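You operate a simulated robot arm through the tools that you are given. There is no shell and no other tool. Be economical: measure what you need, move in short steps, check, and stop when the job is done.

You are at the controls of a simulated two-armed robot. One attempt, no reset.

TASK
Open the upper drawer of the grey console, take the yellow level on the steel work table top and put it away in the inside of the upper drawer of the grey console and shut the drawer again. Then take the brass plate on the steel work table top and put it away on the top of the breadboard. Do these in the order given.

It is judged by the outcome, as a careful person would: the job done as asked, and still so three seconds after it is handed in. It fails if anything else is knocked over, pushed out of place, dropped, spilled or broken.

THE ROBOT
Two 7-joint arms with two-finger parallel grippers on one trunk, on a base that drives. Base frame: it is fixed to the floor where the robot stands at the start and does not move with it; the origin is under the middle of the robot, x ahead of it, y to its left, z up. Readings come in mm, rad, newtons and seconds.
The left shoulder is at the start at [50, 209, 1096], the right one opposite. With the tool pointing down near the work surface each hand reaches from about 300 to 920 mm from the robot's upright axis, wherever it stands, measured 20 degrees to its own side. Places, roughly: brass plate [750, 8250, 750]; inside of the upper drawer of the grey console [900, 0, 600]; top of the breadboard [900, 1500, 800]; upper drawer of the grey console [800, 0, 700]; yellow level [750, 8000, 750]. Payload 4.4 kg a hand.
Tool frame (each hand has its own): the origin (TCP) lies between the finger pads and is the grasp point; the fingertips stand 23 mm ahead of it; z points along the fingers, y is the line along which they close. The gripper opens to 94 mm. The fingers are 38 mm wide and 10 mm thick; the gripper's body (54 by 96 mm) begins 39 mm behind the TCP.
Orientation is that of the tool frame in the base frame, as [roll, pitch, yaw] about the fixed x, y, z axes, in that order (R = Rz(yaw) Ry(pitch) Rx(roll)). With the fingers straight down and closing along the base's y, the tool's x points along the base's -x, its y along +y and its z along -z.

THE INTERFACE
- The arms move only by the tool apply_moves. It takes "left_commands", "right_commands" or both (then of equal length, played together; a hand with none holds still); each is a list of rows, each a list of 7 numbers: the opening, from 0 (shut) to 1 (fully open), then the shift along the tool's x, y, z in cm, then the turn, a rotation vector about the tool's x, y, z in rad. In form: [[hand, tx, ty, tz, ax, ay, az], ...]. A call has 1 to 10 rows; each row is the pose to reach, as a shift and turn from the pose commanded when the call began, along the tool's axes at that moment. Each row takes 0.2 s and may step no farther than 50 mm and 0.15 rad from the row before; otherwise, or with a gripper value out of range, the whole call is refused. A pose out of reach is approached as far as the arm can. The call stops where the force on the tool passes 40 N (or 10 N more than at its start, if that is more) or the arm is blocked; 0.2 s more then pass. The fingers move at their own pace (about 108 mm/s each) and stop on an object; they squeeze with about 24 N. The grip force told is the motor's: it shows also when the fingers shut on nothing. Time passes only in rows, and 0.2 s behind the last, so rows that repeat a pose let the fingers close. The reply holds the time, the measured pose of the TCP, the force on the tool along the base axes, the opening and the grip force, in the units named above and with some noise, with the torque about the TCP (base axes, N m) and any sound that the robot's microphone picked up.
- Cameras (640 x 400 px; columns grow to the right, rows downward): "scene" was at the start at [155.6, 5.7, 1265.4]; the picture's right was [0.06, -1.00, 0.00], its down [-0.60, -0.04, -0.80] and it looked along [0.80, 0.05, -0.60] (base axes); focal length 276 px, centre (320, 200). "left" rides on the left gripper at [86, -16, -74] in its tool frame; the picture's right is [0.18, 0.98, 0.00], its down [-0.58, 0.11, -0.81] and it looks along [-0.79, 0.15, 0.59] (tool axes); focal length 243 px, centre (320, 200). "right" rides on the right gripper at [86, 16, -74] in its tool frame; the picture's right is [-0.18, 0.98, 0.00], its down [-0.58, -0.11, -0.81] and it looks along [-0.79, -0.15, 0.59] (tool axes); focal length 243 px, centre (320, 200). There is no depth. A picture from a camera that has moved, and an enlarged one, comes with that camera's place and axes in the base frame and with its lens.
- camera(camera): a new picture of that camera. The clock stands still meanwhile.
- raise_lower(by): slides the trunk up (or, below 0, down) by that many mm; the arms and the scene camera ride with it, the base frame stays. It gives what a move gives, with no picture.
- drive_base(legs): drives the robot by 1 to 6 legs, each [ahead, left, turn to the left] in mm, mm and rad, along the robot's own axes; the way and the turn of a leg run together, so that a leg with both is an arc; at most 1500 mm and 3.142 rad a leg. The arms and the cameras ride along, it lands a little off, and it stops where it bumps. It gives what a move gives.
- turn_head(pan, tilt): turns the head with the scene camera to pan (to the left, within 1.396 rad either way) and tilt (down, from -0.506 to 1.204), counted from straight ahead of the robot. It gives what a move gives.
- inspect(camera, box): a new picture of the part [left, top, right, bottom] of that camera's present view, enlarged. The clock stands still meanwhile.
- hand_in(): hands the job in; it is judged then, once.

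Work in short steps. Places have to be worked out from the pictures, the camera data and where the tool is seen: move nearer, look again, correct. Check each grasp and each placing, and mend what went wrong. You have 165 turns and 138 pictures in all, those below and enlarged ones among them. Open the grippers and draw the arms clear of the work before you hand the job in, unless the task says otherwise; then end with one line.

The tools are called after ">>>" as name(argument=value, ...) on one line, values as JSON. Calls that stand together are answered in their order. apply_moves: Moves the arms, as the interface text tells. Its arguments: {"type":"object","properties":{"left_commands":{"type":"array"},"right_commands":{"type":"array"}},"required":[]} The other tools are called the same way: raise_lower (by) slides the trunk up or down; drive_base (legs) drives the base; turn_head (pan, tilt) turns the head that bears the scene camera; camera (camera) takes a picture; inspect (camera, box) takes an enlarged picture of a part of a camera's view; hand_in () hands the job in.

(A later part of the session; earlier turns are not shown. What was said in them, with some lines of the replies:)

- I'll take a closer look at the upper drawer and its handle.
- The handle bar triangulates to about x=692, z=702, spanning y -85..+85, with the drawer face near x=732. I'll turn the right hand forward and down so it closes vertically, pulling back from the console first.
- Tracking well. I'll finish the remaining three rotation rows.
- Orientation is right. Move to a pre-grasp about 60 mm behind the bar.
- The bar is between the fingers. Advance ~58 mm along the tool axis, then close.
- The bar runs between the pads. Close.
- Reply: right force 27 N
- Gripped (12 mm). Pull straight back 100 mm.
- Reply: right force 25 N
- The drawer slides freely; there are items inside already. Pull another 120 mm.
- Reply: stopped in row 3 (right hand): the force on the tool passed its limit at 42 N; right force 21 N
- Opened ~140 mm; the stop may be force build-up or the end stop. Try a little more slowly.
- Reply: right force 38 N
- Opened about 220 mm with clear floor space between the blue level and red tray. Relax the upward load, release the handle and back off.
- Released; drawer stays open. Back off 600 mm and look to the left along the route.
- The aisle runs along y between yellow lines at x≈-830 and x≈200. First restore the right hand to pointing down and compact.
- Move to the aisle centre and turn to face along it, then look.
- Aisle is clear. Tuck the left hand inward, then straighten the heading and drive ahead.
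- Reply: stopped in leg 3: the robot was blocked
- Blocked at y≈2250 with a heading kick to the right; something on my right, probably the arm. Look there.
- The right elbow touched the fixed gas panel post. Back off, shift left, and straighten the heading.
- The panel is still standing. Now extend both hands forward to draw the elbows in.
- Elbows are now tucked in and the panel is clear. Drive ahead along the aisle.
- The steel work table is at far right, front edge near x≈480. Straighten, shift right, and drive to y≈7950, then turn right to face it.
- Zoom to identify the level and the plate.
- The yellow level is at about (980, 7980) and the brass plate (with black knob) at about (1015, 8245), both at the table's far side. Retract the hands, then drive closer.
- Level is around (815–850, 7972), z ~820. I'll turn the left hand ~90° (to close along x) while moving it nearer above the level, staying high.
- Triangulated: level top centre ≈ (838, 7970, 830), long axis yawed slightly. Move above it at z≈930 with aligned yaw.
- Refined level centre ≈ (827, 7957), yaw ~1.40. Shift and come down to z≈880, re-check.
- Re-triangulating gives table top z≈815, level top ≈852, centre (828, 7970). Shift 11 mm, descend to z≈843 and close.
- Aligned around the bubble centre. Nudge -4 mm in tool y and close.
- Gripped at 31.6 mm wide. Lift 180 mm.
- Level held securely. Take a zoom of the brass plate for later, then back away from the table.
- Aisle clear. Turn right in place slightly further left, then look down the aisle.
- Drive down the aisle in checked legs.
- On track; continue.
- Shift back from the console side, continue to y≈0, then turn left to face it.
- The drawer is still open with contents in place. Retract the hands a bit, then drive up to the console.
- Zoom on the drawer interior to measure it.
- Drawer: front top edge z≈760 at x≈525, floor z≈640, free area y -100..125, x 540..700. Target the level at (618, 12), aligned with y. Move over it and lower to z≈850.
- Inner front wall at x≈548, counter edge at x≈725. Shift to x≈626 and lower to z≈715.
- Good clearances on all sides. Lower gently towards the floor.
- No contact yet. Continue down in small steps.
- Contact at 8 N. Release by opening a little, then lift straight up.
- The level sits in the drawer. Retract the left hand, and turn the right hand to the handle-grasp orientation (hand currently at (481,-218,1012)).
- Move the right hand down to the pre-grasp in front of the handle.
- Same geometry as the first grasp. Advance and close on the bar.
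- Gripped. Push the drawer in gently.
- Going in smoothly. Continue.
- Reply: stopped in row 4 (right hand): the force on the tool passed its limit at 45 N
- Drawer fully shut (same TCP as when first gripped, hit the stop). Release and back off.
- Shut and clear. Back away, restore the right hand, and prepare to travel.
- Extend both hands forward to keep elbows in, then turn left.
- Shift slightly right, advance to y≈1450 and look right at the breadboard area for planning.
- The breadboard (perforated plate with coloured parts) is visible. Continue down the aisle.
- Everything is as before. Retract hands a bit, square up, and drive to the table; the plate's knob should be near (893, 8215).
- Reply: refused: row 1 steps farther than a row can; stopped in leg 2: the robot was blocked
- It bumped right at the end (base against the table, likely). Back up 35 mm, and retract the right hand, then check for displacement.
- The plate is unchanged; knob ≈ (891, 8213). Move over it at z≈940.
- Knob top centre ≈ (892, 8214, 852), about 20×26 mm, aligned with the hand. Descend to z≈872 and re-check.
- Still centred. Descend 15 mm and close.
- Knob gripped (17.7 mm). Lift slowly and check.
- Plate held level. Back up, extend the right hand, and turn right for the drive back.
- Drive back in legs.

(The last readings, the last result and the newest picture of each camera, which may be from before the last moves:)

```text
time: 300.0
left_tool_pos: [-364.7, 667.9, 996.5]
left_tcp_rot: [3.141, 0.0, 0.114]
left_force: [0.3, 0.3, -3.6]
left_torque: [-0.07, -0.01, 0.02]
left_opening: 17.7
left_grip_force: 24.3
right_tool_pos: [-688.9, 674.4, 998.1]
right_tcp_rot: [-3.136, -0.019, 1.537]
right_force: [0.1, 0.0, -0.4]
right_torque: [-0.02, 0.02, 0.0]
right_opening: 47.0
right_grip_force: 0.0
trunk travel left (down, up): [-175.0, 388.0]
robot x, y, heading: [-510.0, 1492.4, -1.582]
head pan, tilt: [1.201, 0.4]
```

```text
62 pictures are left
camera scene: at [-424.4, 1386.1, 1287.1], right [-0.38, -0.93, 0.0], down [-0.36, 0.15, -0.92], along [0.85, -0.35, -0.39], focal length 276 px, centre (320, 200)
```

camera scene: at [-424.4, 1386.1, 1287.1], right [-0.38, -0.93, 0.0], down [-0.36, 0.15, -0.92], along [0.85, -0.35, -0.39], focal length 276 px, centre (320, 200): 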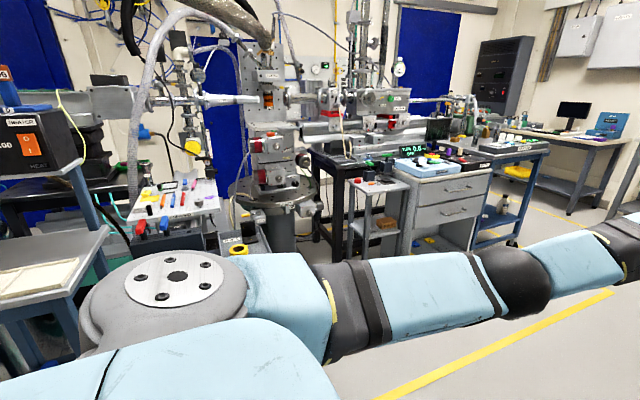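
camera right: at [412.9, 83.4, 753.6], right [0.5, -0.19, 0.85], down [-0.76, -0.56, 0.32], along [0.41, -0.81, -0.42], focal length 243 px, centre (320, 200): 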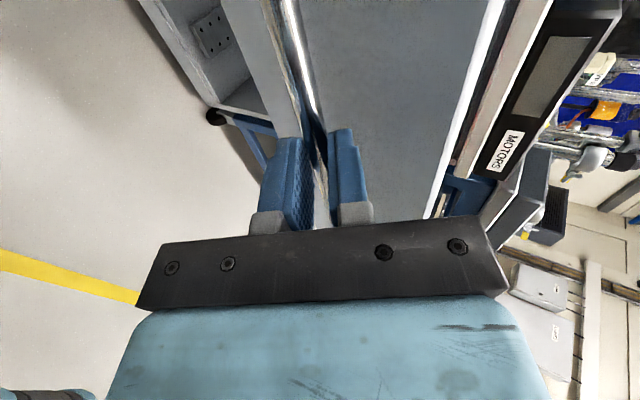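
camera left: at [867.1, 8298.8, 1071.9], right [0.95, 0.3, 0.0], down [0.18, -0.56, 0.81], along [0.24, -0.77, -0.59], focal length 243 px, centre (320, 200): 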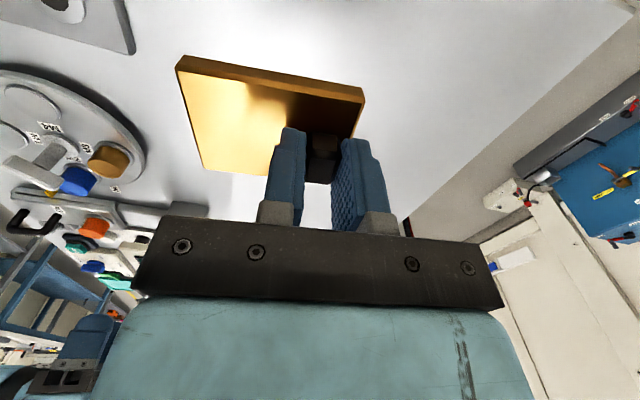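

Turn left to face the breadboard and look.

>>> drive_base(legs=[[0, 0, 1.58]])

>>> turn_head(pan=0, tilt=0.5)

>>> camera(camera="scene")

```text
time: 304.2
left_tool_pos: [312.3, 1624.9, 997.4]
left_tcp_rot: [-3.141, 0.002, 1.672]
left_force: [0.3, 0.1, -4.7]
left_torque: [-0.01, -0.1, -0.03]
left_opening: 17.9
left_grip_force: 23.3
right_tool_pos: [301.5, 1300.2, 998.9]
right_tcp_rot: [-3.137, -0.019, 3.095]
right_force: [-0.1, -0.3, 0.2]
right_torque: [0.0, 0.01, -0.03]
right_opening: 47.0
right_grip_force: 0.1
trunk travel left (down, up): [-175.0, 388.0]
robot x, y, heading: [-512.9, 1486.3, -0.028]
head pan, tilt: [1.201, 0.4]
```

```text
time: 305.6
left_tool_pos: [311.1, 1625.8, 996.4]
left_tcp_rot: [3.14, 0.0, 1.673]
left_force: [0.6, 0.8, -3.7]
left_torque: [0.02, -0.06, -0.01]
left_opening: 17.5
left_grip_force: 24.0
right_tool_pos: [300.8, 1297.4, 999.1]
right_tcp_rot: [-3.137, -0.018, 3.096]
right_force: [0.7, 0.2, -0.6]
right_torque: [0.04, -0.02, 0.01]
right_opening: 47.4
right_grip_force: 0.1
trunk travel left (down, up): [-175.0, 388.0]
robot x, y, heading: [-514.3, 1489.5, -0.03]
head pan, tilt: [0.0, 0.499]
```

```text
61 pictures are left
camera scene: at [-350.3, 1484.7, 1278.0], right [-0.03, -1.0, 0.0], down [-0.48, 0.01, -0.88], along [0.88, -0.02, -0.48], focal length 276 px, centre (320, 200)
```

scene: 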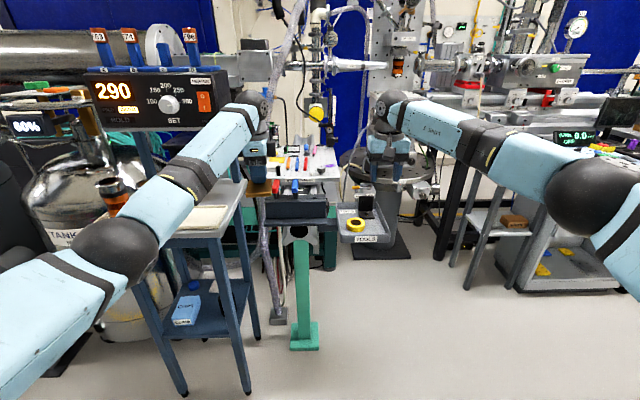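

A stand with the "290" box is at y≥1775, so I must keep the left elbow right of that. Zoom in on the breadboard.

>>> inspect(camera="scene", box=[230, 120, 420, 250])

```text
3.08 times, centred on (325, 185) of scene
camera zoom: at [-350.3, 1484.7, 1278.0], right [-0.03, -1.0, 0.0], down [-0.48, 0.01, -0.88], along [0.88, -0.02, -0.48], focal length 848 px, centre (305, 246)
```

zoom: 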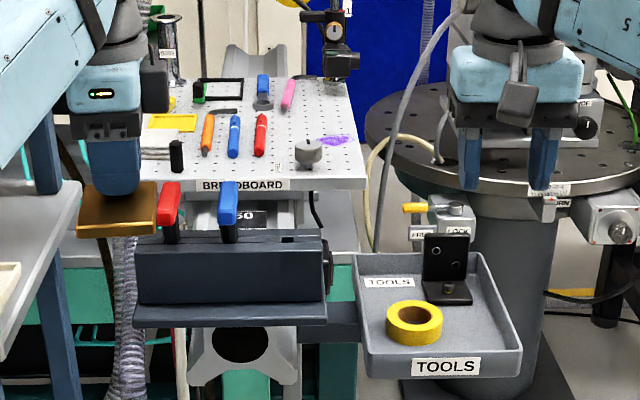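

Breadboard front edge ≈ x 650–700, y 1380–1685, with a column to its right. I'll shift to y≈1230, retract the right arm, and approach part-way.

>>> apply_moves(right_commands=[[0.5, 4.5, 0, 0, 0, 0, 0], [0.5, 9, 0, -1, 0, 0, 0], [0.5, 13.5, 0, -2, 0, 0, 0], [0.5, 18, 0, -3, 0, 0, 0], [0.5, 22, 0, -4, 0, 0, 0], [0.5, 26, 0, -5, 0, 0, 0], [0.5, 30, 0, -6, 0, 0, 0], [0.5, 34, 0, -6, 0, 0, 0]])

>>> drive_base(legs=[[0, -270, 0.03], [320, 0, 0]])

>>> turn_head(pan=0.25, tilt=0.55)

>>> camera(camera="scene")

>>> inspect(camera="scene", box=[230, 120, 420, 250])

```text
time: 307.4
left_tool_pos: [310.9, 1625.1, 999.2]
left_tcp_rot: [3.141, 0.001, 1.672]
left_force: [0.2, -0.3, -3.1]
left_torque: [0.03, -0.1, 0.03]
left_opening: 17.7
left_grip_force: 24.1
right_tool_pos: [-39.3, 1312.7, 1067.4]
right_tcp_rot: [-3.136, -0.019, 3.093]
right_force: [0.1, -0.1, -0.1]
right_torque: [0.01, -0.03, -0.02]
right_opening: 47.1
right_grip_force: 0.0
trunk travel left (down, up): [-175.0, 388.0]
robot x, y, heading: [-509.4, 1489.4, -0.027]
head pan, tilt: [0.0, 0.499]
```

```text
time: 312.0
left_tool_pos: [623.3, 1388.0, 997.2]
left_tcp_rot: [-3.14, 0.0, 1.701]
left_force: [0.4, 0.1, -4.1]
left_torque: [-0.01, -0.06, -0.02]
left_opening: 18.0
left_grip_force: 24.2
right_tool_pos: [283.7, 1065.1, 1065.7]
right_tcp_rot: [-3.136, -0.021, 3.125]
right_force: [0.2, -0.4, 0.1]
right_torque: [0.01, -0.01, 0.0]
right_opening: 47.2
right_grip_force: 0.1
trunk travel left (down, up): [-175.0, 388.0]
robot x, y, heading: [-196.5, 1228.7, -0.002]
head pan, tilt: [0.0, 0.499]
```

```text
time: 312.8
left_tool_pos: [623.9, 1389.2, 997.7]
left_tcp_rot: [-3.142, 0.0, 1.702]
left_force: [-0.4, 0.4, -4.4]
left_torque: [0.0, -0.1, 0.02]
left_opening: 17.8
left_grip_force: 24.7
right_tool_pos: [282.3, 1066.8, 1067.1]
right_tcp_rot: [-3.137, -0.019, 3.125]
right_force: [-0.1, 0.5, 1.0]
right_torque: [-0.02, -0.02, 0.01]
right_opening: 46.9
right_grip_force: 0.0
trunk travel left (down, up): [-175.0, 388.0]
robot x, y, heading: [-191.9, 1229.3, 0.005]
head pan, tilt: [0.25, 0.55]
```

```text
59 pictures are left
camera scene: at [-39.0, 1251.8, 1273.4], right [0.25, -0.97, 0.0], down [-0.51, -0.13, -0.85], along [0.83, 0.21, -0.52], focal length 276 px, centre (320, 200)
```

scene: 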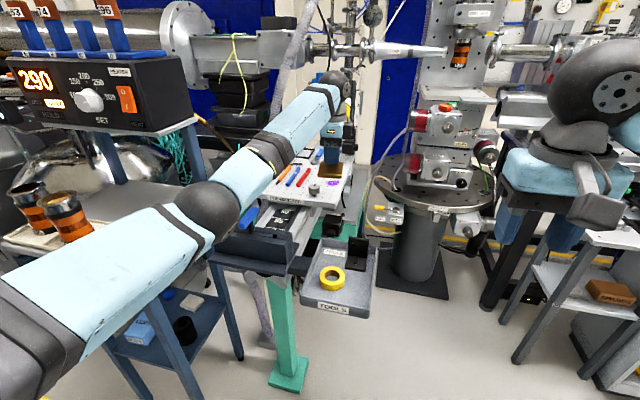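

```text
3.08 times, centred on (325, 185) of scene
camera zoom: at [-39.0, 1251.8, 1273.4], right [0.25, -0.97, 0.0], down [-0.51, -0.13, -0.85], along [0.83, 0.21, -0.52], focal length 848 px, centre (305, 246)
```

zoom: 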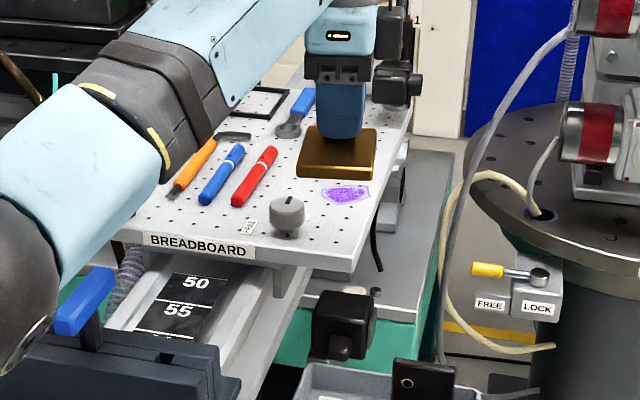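

Board top z≈825, front edge x≈655, y 1383–1640. Free spot: plate centre at about (868, 1448), between the pens and the right edge. Shift the left hand 55 mm left and square its yaw, then drive in to x≈100.

>>> apply_moves(left_commands=[[0, 1.5, 0, 0, 0, 0, 0.04], [0, 3, 0, 0, 0, 0, 0.08], [0, 4.5, 0, 0, 0, 0, 0.13], [0, 5.5, 0, 0, 0, 0, 0.13]])

>>> drive_base(legs=[[200, 0, 0]])

>>> camera(camera="scene")

>>> inspect(camera="scene", box=[200, 100, 460, 260])

>>> camera(camera="left")

```text
time: 313.8
left_tool_pos: [616.1, 1442.8, 997.2]
left_tcp_rot: [-3.14, 0.001, 1.571]
left_force: [0.0, 0.6, -3.9]
left_torque: [0.01, -0.05, -0.01]
left_opening: 17.9
left_grip_force: 23.8
right_tool_pos: [283.8, 1066.7, 1067.1]
right_tcp_rot: [-3.136, -0.02, 3.126]
right_force: [0.2, -0.1, -0.4]
right_torque: [0.0, 0.04, -0.01]
right_opening: 47.1
right_grip_force: 0.1
trunk travel left (down, up): [-175.0, 388.0]
robot x, y, heading: [-197.1, 1230.8, 0.001]
head pan, tilt: [0.25, 0.55]
```

```text
time: 315.4
left_tool_pos: [817.7, 1437.2, 996.8]
left_tcp_rot: [-3.14, -0.001, 1.564]
left_force: [-0.5, -0.4, -3.9]
left_torque: [0.01, -0.07, 0.01]
left_opening: 17.8
left_grip_force: 23.7
right_tool_pos: [480.7, 1062.5, 1066.3]
right_tcp_rot: [-3.134, -0.021, 3.118]
right_force: [0.2, 0.1, 0.2]
right_torque: [0.01, 0.01, 0.0]
right_opening: 46.9
right_grip_force: 0.1
trunk travel left (down, up): [-175.0, 388.0]
robot x, y, heading: [2.4, 1227.9, -0.004]
head pan, tilt: [0.25, 0.55]
```

```text
57 pictures are left
camera scene: at [161.9, 1250.4, 1273.3], right [0.24, -0.97, 0.0], down [-0.51, -0.13, -0.85], along [0.83, 0.21, -0.52], focal length 276 px, centre (320, 200)
```

scene: 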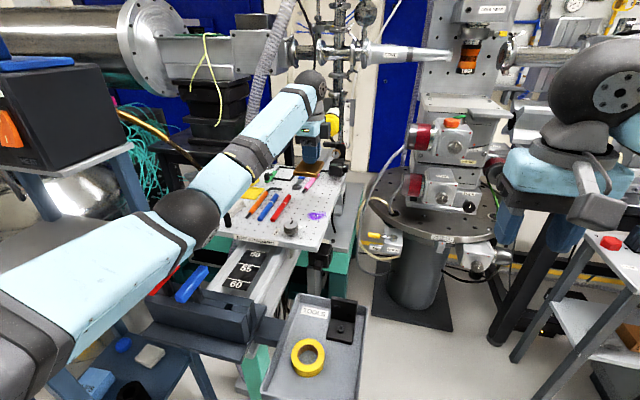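

```text
2.46 times, centred on (330, 180) of scene
camera zoom: at [161.9, 1250.4, 1273.3], right [0.24, -0.97, 0.0], down [-0.51, -0.13, -0.85], along [0.83, 0.21, -0.52], focal length 679 px, centre (295, 249)
```

zoom: 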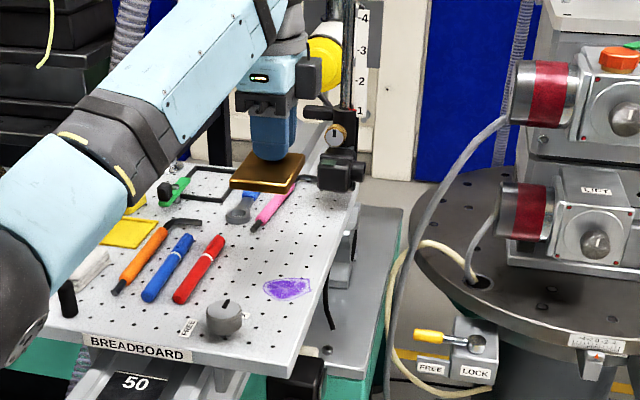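

```text
55 pictures are left
camera left: at [802.2, 1523.4, 1071.7], right [0.98, 0.18, 0.0], down [0.11, -0.58, 0.81], along [0.14, -0.79, -0.59], focal length 243 px, centre (320, 200)
```

left: 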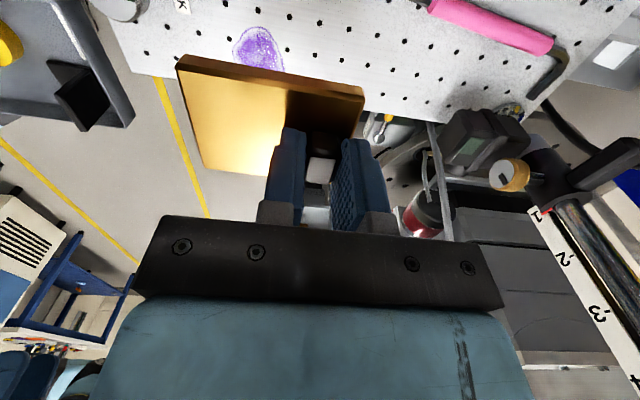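

Re-triangulating with both cameras: board top ≈840, pink pen's near end ≈(893,1482), red pen y≥1512, knob (688,1457). Choose plate centre (828,1448), i.e. TCP (840,1448). Move there and lower to z≈930.

>>> apply_moves(left_commands=[[0, 0.6, 1.1, 0, 0, 0, 0], [0, 1.1, 2.2, 1, 0, 0, 0], [0, 1.1, 2.2, 3, 0, 0, 0], [0, 1.1, 2.2, 5, 0, 0, 0], [0, 1.1, 2.2, 6.7, 0, 0, 0], [0, 1.1, 2.2, 6.7, 0, 0, 0]])

>>> camera(camera="left")

>>> inspect(camera="scene", box=[200, 100, 460, 260])

```text
time: 316.8
left_tool_pos: [839.0, 1448.1, 931.6]
left_tcp_rot: [-3.141, 0.0, 1.564]
left_force: [0.4, 0.8, -4.5]
left_torque: [-0.04, -0.12, 0.02]
left_opening: 17.7
left_grip_force: 23.7
right_tool_pos: [481.1, 1062.7, 1067.1]
right_tcp_rot: [-3.136, -0.018, 3.119]
right_force: [0.3, -0.2, -0.3]
right_torque: [0.04, -0.02, -0.03]
right_opening: 47.2
right_grip_force: 0.0
trunk travel left (down, up): [-175.0, 388.0]
robot x, y, heading: [6.7, 1227.2, -0.006]
head pan, tilt: [0.25, 0.55]
```

```text
54 pictures are left
camera left: at [823.0, 1534.5, 1005.7], right [0.98, 0.18, 0.0], down [0.11, -0.58, 0.81], along [0.14, -0.79, -0.59], focal length 243 px, centre (320, 200)
```

left: 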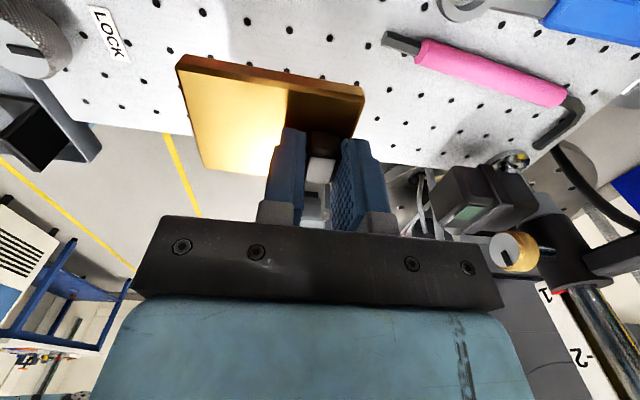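

```text
2.46 times, centred on (330, 180) of scene
camera zoom: at [161.1, 1250.3, 1273.4], right [0.24, -0.97, 0.0], down [-0.51, -0.13, -0.85], along [0.83, 0.21, -0.52], focal length 679 px, centre (295, 249)
```

zoom: 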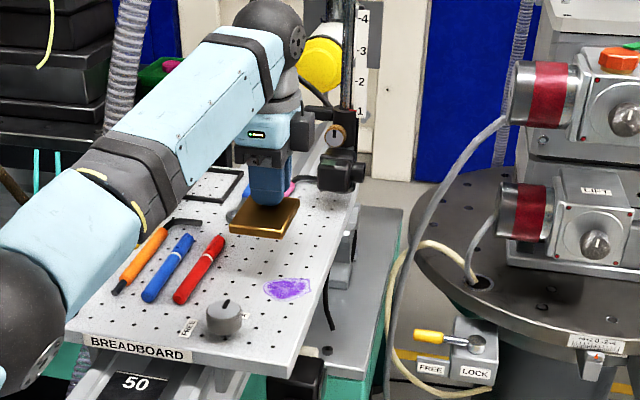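

Plate now spans x≈774–851, y≈1416–1480; nudge 8 mm right/back for extra margin from the pink tool, and descend to z≈897.

>>> apply_moves(left_commands=[[0, -0.8, -0.6, 0.5, 0, 0, 0], [0, -0.8, -0.6, 1.5, 0, 0, 0], [0, -0.8, -0.6, 2.5, 0, 0, 0], [0, -0.8, -0.6, 3.4, 0, 0, 0], [0, -0.8, -0.6, 3.4, 0, 0, 0]])

>>> camera(camera="left")

>>> inspect(camera="scene", box=[240, 130, 370, 210])

```text
time: 318.0
left_tool_pos: [831.7, 1438.9, 901.0]
left_tcp_rot: [3.138, -0.004, 1.565]
left_force: [0.2, -0.6, -4.1]
left_torque: [0.0, -0.08, -0.03]
left_opening: 18.1
left_grip_force: 23.9
right_tool_pos: [479.9, 1059.8, 1066.4]
right_tcp_rot: [-3.14, -0.018, 3.117]
right_force: [-0.1, 0.1, 0.4]
right_torque: [0.0, 0.02, 0.03]
right_opening: 47.0
right_grip_force: 0.0
trunk travel left (down, up): [-175.0, 388.0]
robot x, y, heading: [6.9, 1226.2, -0.006]
head pan, tilt: [0.25, 0.55]
```

```text
52 pictures are left
camera left: at [816.7, 1524.1, 975.3], right [0.98, 0.18, 0.0], down [0.1, -0.58, 0.81], along [0.14, -0.79, -0.59], focal length 243 px, centre (320, 200)
```

left: 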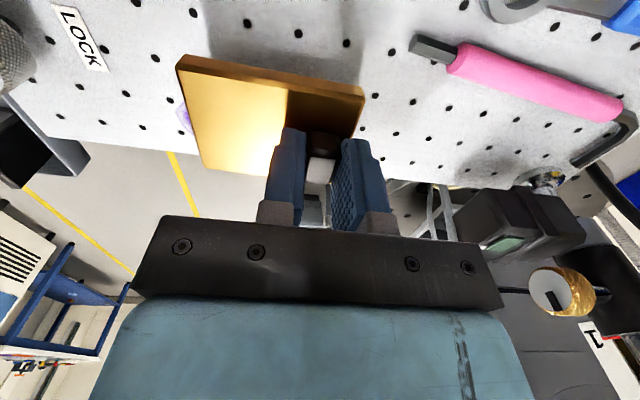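

```text
4.92 times, centred on (305, 170) of scene
camera zoom: at [159.1, 1247.2, 1274.1], right [0.24, -0.97, 0.0], down [-0.51, -0.12, -0.85], along [0.83, 0.21, -0.52], focal length 1357 px, centre (394, 348)
```

zoom: 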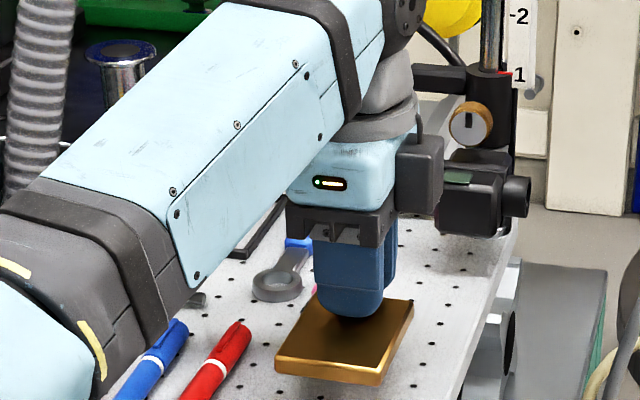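

The whole robot leaned very slightly; check whether the elbow is touching anything.

>>> turn_head(pan=0.6, tilt=0.65)

>>> camera(camera="scene")

```text
time: 318.8
left_tool_pos: [832.7, 1438.9, 899.8]
left_tcp_rot: [3.139, -0.003, 1.563]
left_force: [0.3, 0.9, -4.1]
left_torque: [0.0, -0.08, 0.01]
left_opening: 17.7
left_grip_force: 24.1
right_tool_pos: [479.9, 1061.3, 1066.8]
right_tcp_rot: [-3.137, -0.018, 3.12]
right_force: [0.7, -0.5, -0.2]
right_torque: [0.05, 0.0, -0.01]
right_opening: 47.0
right_grip_force: 0.0
trunk travel left (down, up): [-175.0, 388.0]
robot x, y, heading: [4.0, 1228.7, -0.008]
head pan, tilt: [0.6, 0.649]
```

```text
50 pictures are left
camera scene: at [144.1, 1274.7, 1265.0], right [0.56, -0.83, 0.0], down [-0.5, -0.34, -0.8], along [0.66, 0.45, -0.6], focal length 276 px, centre (320, 200)
```

scene: 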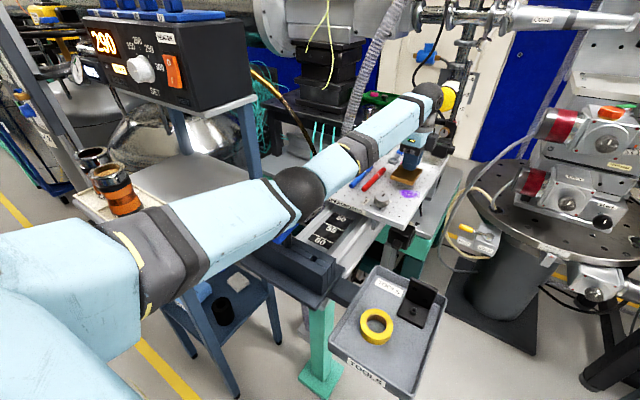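

>>> inspect(camera="scene", box=[200, 130, 400, 290])

```text
2.50 times, centred on (300, 210) of scene
camera zoom: at [144.1, 1274.7, 1265.0], right [0.56, -0.83, 0.0], down [-0.5, -0.34, -0.8], along [0.66, 0.45, -0.6], focal length 689 px, centre (370, 175)
```

zoom: 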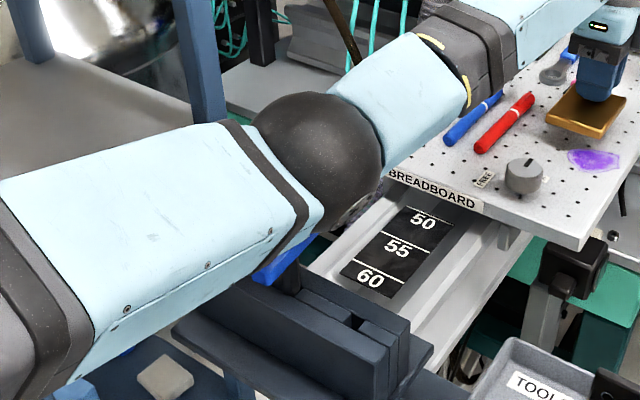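

The elbow is very near/resting over the blue lever. Raise the trunk 150 mm to lift the elbow clear, then look.

>>> raise_lower(by=150)

>>> camera(camera="scene")

>>> inspect(camera="scene", box=[200, 130, 400, 290])

```text
time: 320.6
left_tool_pos: [834.4, 1440.0, 1046.7]
left_tcp_rot: [-3.139, -0.002, 1.563]
left_force: [0.2, 0.8, -3.4]
left_torque: [0.03, -0.11, 0.04]
left_opening: 17.8
left_grip_force: 23.9
right_tool_pos: [482.5, 1062.4, 1215.7]
right_tcp_rot: [-3.136, -0.02, 3.117]
right_force: [0.0, -0.5, 0.0]
right_torque: [0.02, 0.01, 0.0]
right_opening: 47.0
right_grip_force: 0.0
trunk travel left (down, up): [-325.0, 238.0]
robot x, y, heading: [6.3, 1229.9, -0.008]
head pan, tilt: [0.6, 0.649]
```

```text
48 pictures are left
camera scene: at [146.4, 1277.4, 1414.5], right [0.56, -0.83, 0.0], down [-0.5, -0.34, -0.8], along [0.66, 0.45, -0.61], focal length 276 px, centre (320, 200)
```

scene: 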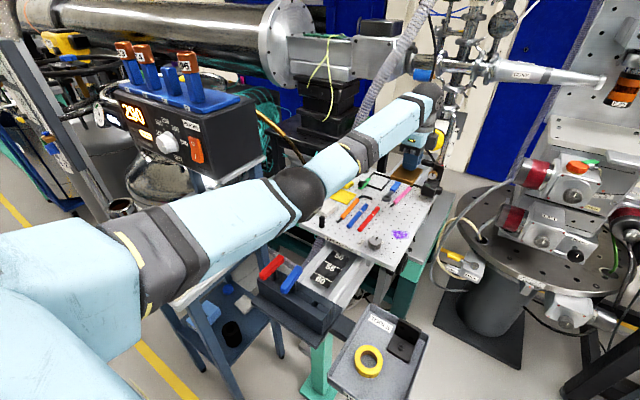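

```text
2.50 times, centred on (300, 210) of scene
camera zoom: at [146.4, 1277.4, 1414.5], right [0.56, -0.83, 0.0], down [-0.5, -0.34, -0.8], along [0.66, 0.45, -0.61], focal length 689 px, centre (370, 175)
```

zoom: 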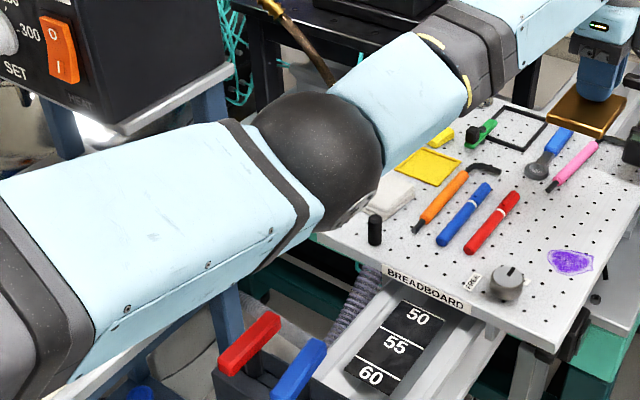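

Levers look undisturbed (both parallel as before). Raise another 80 mm, then lower the hand so the elbow stays high.

>>> raise_lower(by=80)

>>> apply_moves(left_commands=[[0, 0, 0, 3, 0, 0, 0], [0, 0, 0, 6, 0, 0, 0], [0, 0, 0, 9, 0, 0, 0], [0, 0, 0, 12, 0, 0, 0], [0, 0, 0, 15, 0, 0, 0], [0, 0, 0, 18, 0, 0, 0], [0, 0, 0, 20, 0, 0, 0], [0, 0, 0, 20, 0, 0, 0]])

>>> camera(camera="scene")

>>> camera(camera="left")

```text
time: 321.7
left_tool_pos: [835.1, 1439.9, 1127.0]
left_tcp_rot: [-3.138, 0.0, 1.565]
left_force: [-0.7, 0.6, -4.4]
left_torque: [0.02, -0.08, 0.0]
left_opening: 17.5
left_grip_force: 24.6
right_tool_pos: [481.6, 1062.6, 1297.0]
right_tcp_rot: [-3.135, -0.019, 3.119]
right_force: [-0.5, 0.3, -0.2]
right_torque: [0.01, 0.01, 0.01]
right_opening: 47.0
right_grip_force: 0.0
trunk travel left (down, up): [-405.0, 158.0]
robot x, y, heading: [3.7, 1228.3, -0.006]
head pan, tilt: [0.6, 0.649]
```

```text
time: 323.5
left_tool_pos: [833.0, 1439.4, 926.2]
left_tcp_rot: [3.14, 0.0, 1.564]
left_force: [0.3, 0.0, -3.8]
left_torque: [-0.01, -0.08, 0.01]
left_opening: 17.8
left_grip_force: 23.4
right_tool_pos: [482.9, 1061.5, 1297.6]
right_tcp_rot: [-3.138, -0.019, 3.12]
right_force: [-0.4, 0.5, 0.3]
right_torque: [0.02, -0.01, -0.01]
right_opening: 47.2
right_grip_force: 0.1
trunk travel left (down, up): [-405.0, 158.0]
robot x, y, heading: [8.1, 1230.9, 0.002]
head pan, tilt: [0.6, 0.649]
```

```text
46 pictures are left
camera scene: at [145.8, 1277.6, 1494.6], right [0.56, -0.83, 0.0], down [-0.5, -0.34, -0.8], along [0.66, 0.45, -0.6], focal length 276 px, centre (320, 200)
```

scene: 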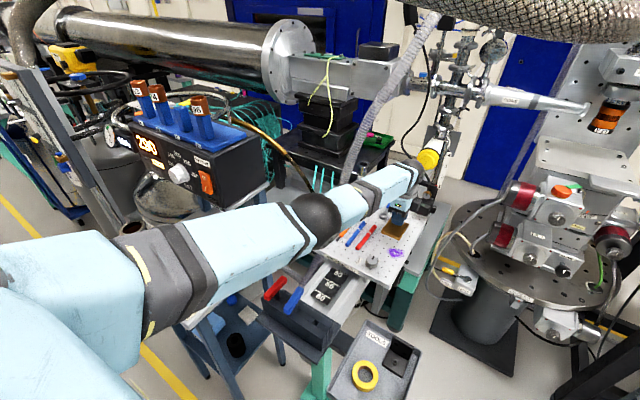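

```text
45 pictures are left
camera left: at [818.0, 1525.7, 1000.6], right [0.98, 0.18, 0.0], down [0.1, -0.58, 0.81], along [0.14, -0.79, -0.59], focal length 243 px, centre (320, 200)
```

left: 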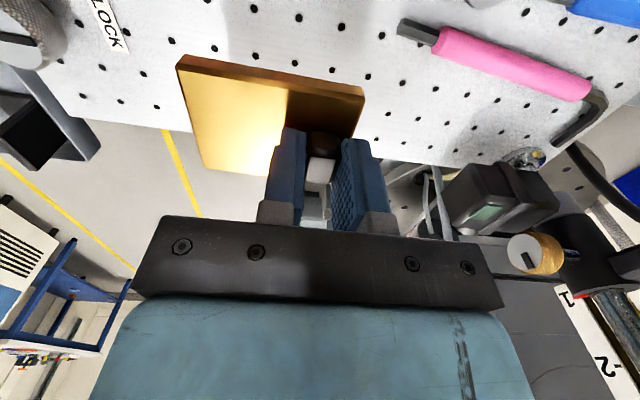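

Elbow is now well clear of the levers. Lower to z≈888 in stages.

>>> apply_moves(left_commands=[[0, 0, 0, 1, 0, 0, 0], [0, 0, 0, 2, 0, 0, 0], [0, 0, 0, 3, 0, 0, 0], [0, 0, 0, 3.6, 0, 0, 0], [0, 0, 0, 3.6, 0, 0, 0]])

>>> camera(camera="left")

>>> inspect(camera="scene", box=[340, 180, 440, 260])

```text
time: 324.7
left_tool_pos: [826.6, 1440.6, 893.0]
left_tcp_rot: [-3.14, 0.0, 1.564]
left_force: [0.2, -0.5, -3.9]
left_torque: [0.02, -0.07, -0.02]
left_opening: 17.8
left_grip_force: 24.0
left hand out of reach, approached as far as the arm can: row 3, 4, 5
right_tool_pos: [482.3, 1063.6, 1296.0]
right_tcp_rot: [-3.136, -0.019, 3.119]
right_force: [-0.6, 0.0, 0.4]
right_torque: [-0.01, 0.01, -0.02]
right_opening: 47.1
right_grip_force: 0.1
trunk travel left (down, up): [-405.0, 158.0]
robot x, y, heading: [5.4, 1227.9, -0.002]
head pan, tilt: [0.6, 0.649]
```

```text
44 pictures are left
camera left: at [810.8, 1526.4, 967.7], right [0.98, 0.18, 0.0], down [0.11, -0.58, 0.81], along [0.14, -0.79, -0.59], focal length 243 px, centre (320, 200)
```

left: 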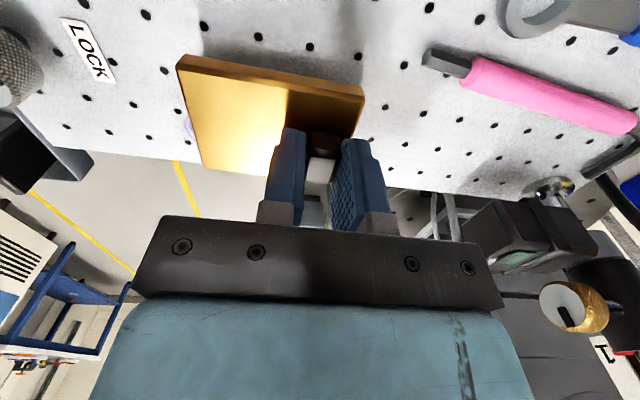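

```text
5.00 times, centred on (390, 220) of scene
camera zoom: at [146.0, 1277.1, 1494.6], right [0.56, -0.83, 0.0], down [-0.5, -0.34, -0.8], along [0.66, 0.45, -0.6], focal length 1379 px, centre (-30, 100)
```

zoom: 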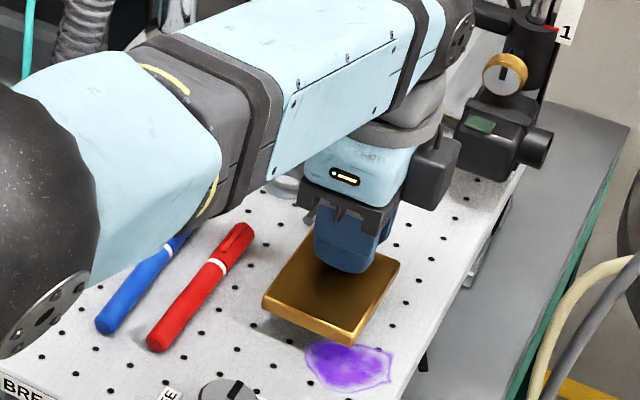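

The arm is at full stretch, so use the trunk as a straight lowering axis: 12 mm down.

>>> raise_lower(by=-12)

>>> inspect(camera="scene", box=[340, 180, 440, 260])

```text
time: 325.3
left_tool_pos: [826.7, 1442.2, 881.9]
left_tcp_rot: [-3.141, 0.0, 1.564]
left_force: [0.1, 0.3, -3.2]
left_torque: [0.03, -0.09, 0.0]
left_opening: 17.9
left_grip_force: 23.1
right_tool_pos: [481.3, 1062.4, 1285.4]
right_tcp_rot: [-3.138, -0.021, 3.12]
right_force: [0.6, -0.6, 1.1]
right_torque: [0.01, 0.0, 0.03]
right_opening: 47.1
right_grip_force: 0.0
trunk travel left (down, up): [-393.0, 170.0]
robot x, y, heading: [5.4, 1226.0, -0.006]
head pan, tilt: [0.6, 0.649]
```

```text
5.00 times, centred on (390, 220) of scene
camera zoom: at [146.0, 1277.4, 1482.6], right [0.56, -0.83, 0.0], down [-0.5, -0.34, -0.8], along [0.66, 0.45, -0.6], focal length 1379 px, centre (-30, 100)
```

zoom: 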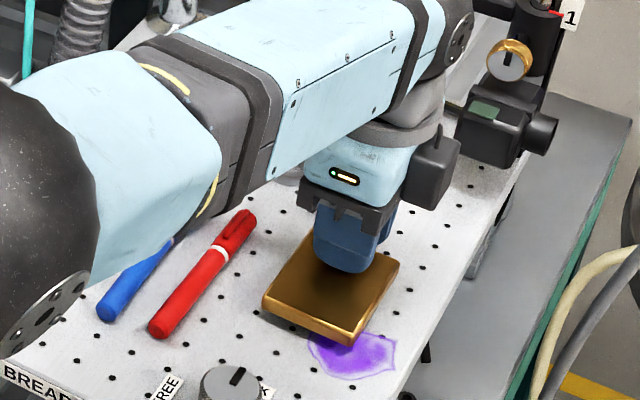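

No contact yet (weight still on the tool). Lower 7 mm more.

>>> raise_lower(by=-7)

```text
time: 325.9
left_tool_pos: [827.2, 1441.0, 874.3]
left_tcp_rot: [3.14, 0.001, 1.562]
left_force: [-0.6, -0.2, -4.8]
left_torque: [0.03, -0.11, -0.01]
left_opening: 17.8
left_grip_force: 23.6
right_tool_pos: [480.9, 1061.9, 1278.4]
right_tcp_rot: [-3.137, -0.019, 3.116]
right_force: [-0.7, 0.3, -0.3]
right_torque: [0.0, 0.0, 0.02]
right_opening: 47.2
right_grip_force: 0.1
trunk travel left (down, up): [-386.0, 177.0]
robot x, y, heading: [8.0, 1233.2, -0.005]
head pan, tilt: [0.6, 0.649]
```

>>> raise_lower(by=-5)

>>> inspect(camera="left", box=[160, 30, 400, 180])

```text
time: 326.4
left_tool_pos: [826.8, 1440.6, 872.6]
left_tcp_rot: [3.138, 0.0, 1.565]
left_force: [1.7, 2.3, 8.6]
left_torque: [-0.03, 0.08, -0.03]
left_opening: 18.0
left_grip_force: 24.1
right_tool_pos: [480.4, 1062.5, 1274.4]
right_tcp_rot: [-3.137, -0.018, 3.119]
right_force: [-0.4, -0.4, 0.0]
right_torque: [0.01, 0.01, 0.01]
right_opening: 47.0
right_grip_force: 0.0
trunk travel left (down, up): [-381.0, 182.0]
robot x, y, heading: [7.7, 1227.3, -0.007]
head pan, tilt: [0.6, 0.649]
```

```text
2.67 times, centred on (280, 105) of left
camera zoom: at [810.8, 1526.7, 946.9], right [0.98, 0.18, 0.0], down [0.1, -0.58, 0.81], along [0.15, -0.79, -0.59], focal length 647 px, centre (427, 453)
```

zoom: 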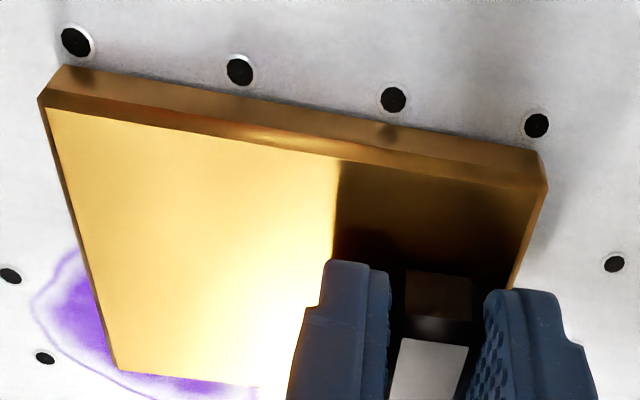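

Seated (contact 8–9 N). Open the fingers, then raise the trunk straight up.

>>> apply_moves(left_commands=[[0.35, 0, 0, 0, 0, 0, 0], [0.45, 0, 0, 0, 0, 0, 0], [0.45, 0, 0, 0, 0, 0, 0]])

>>> raise_lower(by=80)

>>> camera(camera="left")

>>> camera(camera="scene")

```text
time: 327.2
left_tool_pos: [825.2, 1440.7, 869.8]
left_tcp_rot: [-3.141, -0.001, 1.563]
left_force: [-0.5, -0.5, 2.5]
left_torque: [0.02, 0.09, -0.02]
left_opening: 42.3
left_grip_force: 0.2
right_tool_pos: [479.8, 1061.4, 1273.6]
right_tcp_rot: [-3.136, -0.02, 3.12]
right_force: [0.1, 0.2, -1.1]
right_torque: [-0.04, 0.03, -0.01]
right_opening: 46.9
right_grip_force: 0.0
trunk travel left (down, up): [-381.0, 182.0]
robot x, y, heading: [5.8, 1229.7, -0.006]
head pan, tilt: [0.6, 0.649]
```

```text
time: 328.4
left_tool_pos: [826.3, 1439.7, 950.3]
left_tcp_rot: [3.141, 0.001, 1.563]
left_force: [1.1, -1.2, 0.9]
left_torque: [0.0, -0.01, 0.03]
left_opening: 42.3
left_grip_force: 0.1
right_tool_pos: [480.8, 1061.9, 1353.3]
right_tcp_rot: [-3.135, -0.019, 3.119]
right_force: [0.1, -1.1, 0.3]
right_torque: [0.01, 0.01, -0.02]
right_opening: 47.0
right_grip_force: 0.1
trunk travel left (down, up): [-461.0, 102.0]
robot x, y, heading: [5.4, 1225.1, -0.006]
head pan, tilt: [0.6, 0.649]
```

```text
40 pictures are left
camera left: at [810.7, 1526.7, 1023.9], right [0.98, 0.18, 0.0], down [0.11, -0.58, 0.81], along [0.14, -0.79, -0.59], focal length 243 px, centre (320, 200)
```

left: 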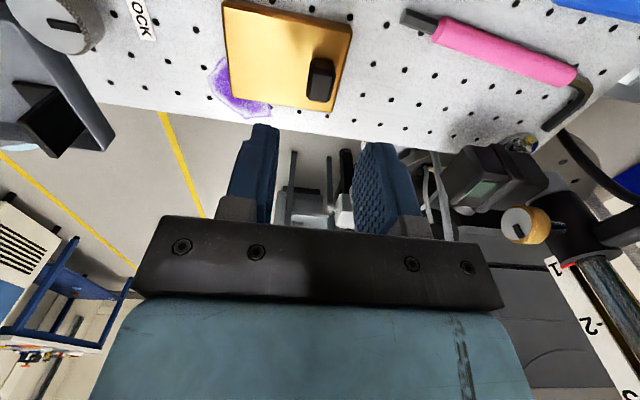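

```text
39 pictures are left
camera scene: at [145.8, 1277.1, 1550.6], right [0.56, -0.83, 0.0], down [-0.5, -0.34, -0.8], along [0.66, 0.45, -0.6], focal length 276 px, centre (320, 200)
```

scene: 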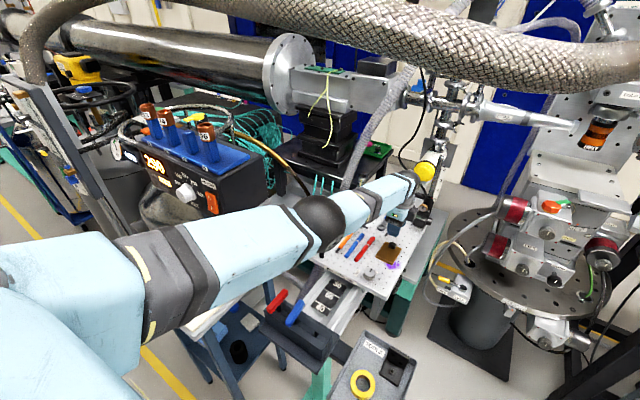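

Plate sits flat on the breadboard, released. Lift the hand further, then back straight away.

>>> apply_moves(left_commands=[[0.5, 0, 0, -3, 0, 0, 0], [0.5, 0, 0, -6, 0, 0, 0], [0.5, 0, 0, -9, 0, 0, 0], [0.5, 0, 0, -12, 0, 0, 0]])

>>> drive_base(legs=[[-450, 0, 0]])

>>> turn_head(pan=0.2, tilt=0.6)

>>> camera(camera="scene")

>>> inspect(camera="scene", box=[230, 120, 420, 250])

```text
time: 329.4
left_tool_pos: [825.3, 1442.1, 1070.9]
left_tcp_rot: [3.141, 0.001, 1.566]
left_force: [-0.3, -0.5, 0.0]
left_torque: [0.0, -0.01, -0.01]
left_opening: 47.2
left_grip_force: 0.0
right_tool_pos: [480.2, 1064.0, 1353.3]
right_tcp_rot: [-3.135, -0.017, 3.119]
right_force: [-0.1, 0.1, -1.1]
right_torque: [-0.01, -0.04, 0.0]
right_opening: 46.8
right_grip_force: 0.2
trunk travel left (down, up): [-461.0, 102.0]
robot x, y, heading: [2.2, 1228.2, -0.002]
head pan, tilt: [0.6, 0.649]
```

```text
time: 332.1
left_tool_pos: [389.6, 1448.4, 1070.4]
left_tcp_rot: [3.141, 0.0, 1.572]
left_force: [-0.9, 0.6, 0.0]
left_torque: [0.0, 0.01, -0.04]
left_opening: 47.0
left_grip_force: 0.1
right_tool_pos: [45.2, 1066.2, 1353.1]
right_tcp_rot: [-3.135, -0.02, 3.127]
right_force: [-0.7, -0.1, -0.3]
right_torque: [0.01, 0.01, -0.02]
right_opening: 46.6
right_grip_force: 0.0
trunk travel left (down, up): [-461.0, 102.0]
robot x, y, heading: [-431.1, 1229.7, 0.0]
head pan, tilt: [0.6, 0.649]
```

```text
time: 332.9
left_tool_pos: [386.9, 1447.7, 1069.2]
left_tcp_rot: [3.141, -0.002, 1.574]
left_force: [0.1, -0.1, 0.3]
left_torque: [-0.01, 0.01, 0.0]
left_opening: 47.2
left_grip_force: 0.0
right_tool_pos: [45.7, 1066.8, 1353.2]
right_tcp_rot: [-3.137, -0.019, 3.126]
right_force: [0.9, 0.2, -0.7]
right_torque: [-0.01, 0.0, 0.01]
right_opening: 47.0
right_grip_force: 0.0
trunk travel left (down, up): [-461.0, 102.0]
robot x, y, heading: [-434.4, 1228.5, -0.0]
head pan, tilt: [0.201, 0.6]
```

```text
38 pictures are left
camera scene: at [-277.0, 1247.7, 1554.9], right [0.2, -0.98, 0.0], down [-0.55, -0.11, -0.82], along [0.81, 0.17, -0.57], focal length 276 px, centre (320, 200)
```

scene: 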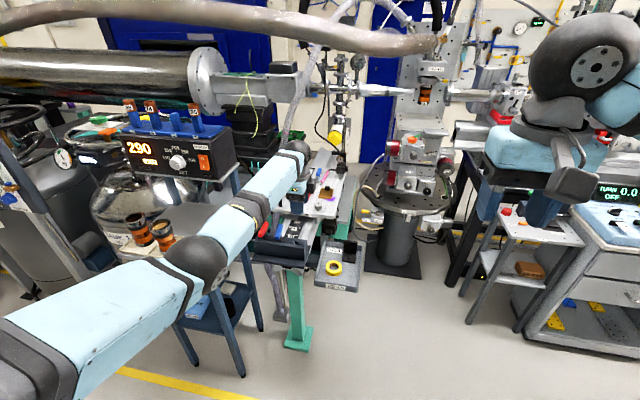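

```text
3.08 times, centred on (325, 185) of scene
camera zoom: at [-277.0, 1247.7, 1554.9], right [0.2, -0.98, 0.0], down [-0.55, -0.11, -0.82], along [0.81, 0.17, -0.57], focal length 848 px, centre (305, 246)
```

zoom: 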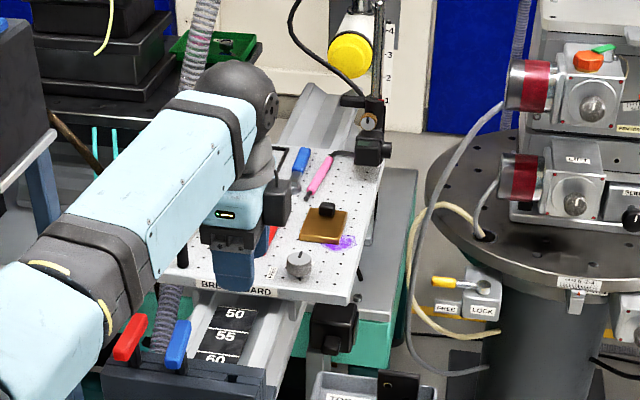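

Plate rests on the board and both levers stand as before. One last check that the console drawer is still shut.

>>> turn_head(pan=-0.8, tilt=0.55)

>>> camera(camera="scene")

```text
time: 334.2
left_tool_pos: [388.5, 1447.7, 1070.4]
left_tcp_rot: [-3.141, 0.0, 1.572]
left_force: [0.8, 0.1, -0.5]
left_torque: [-0.03, 0.0, 0.0]
left_opening: 46.8
left_grip_force: 0.0
right_tool_pos: [45.0, 1066.6, 1353.5]
right_tcp_rot: [-3.136, -0.018, 3.125]
right_force: [0.9, 0.0, -0.5]
right_torque: [0.01, -0.04, 0.02]
right_opening: 47.1
right_grip_force: 0.0
trunk travel left (down, up): [-461.0, 102.0]
robot x, y, heading: [-432.8, 1229.7, 0.003]
head pan, tilt: [-0.799, 0.55]
```

```text
36 pictures are left
camera scene: at [-300.9, 1165.7, 1559.5], right [-0.71, -0.7, 0.0], down [-0.37, 0.37, -0.85], along [0.6, -0.61, -0.52], focal length 276 px, centre (320, 200)
```

scene: 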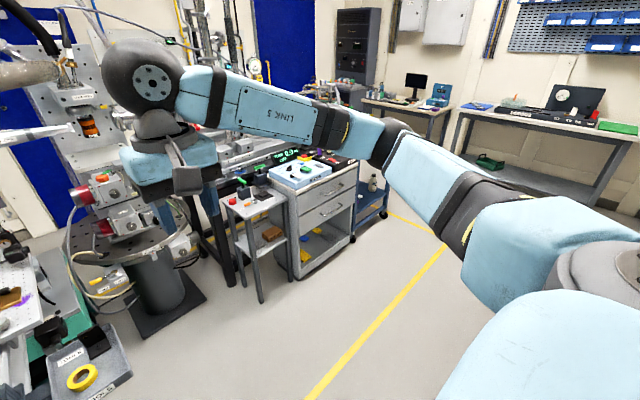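

The drawer is shut, the plate is on the breadboard, both grippers are empty and clear. Handing in.

>>> hand_in()

```text
The job is handed in.
```

The yellow level is inside the upper drawer of the grey console with the drawer shut, the brass plate is on the breadboard, and I have handed the job in. There were a few contacts on the way: my right elbow hit the C6 gas panel post, the robot bumped the work table, and my left elbow came very close to the levers in front of the breadboard and may have touched one. Nothing looked moved or knocked over afterwards.
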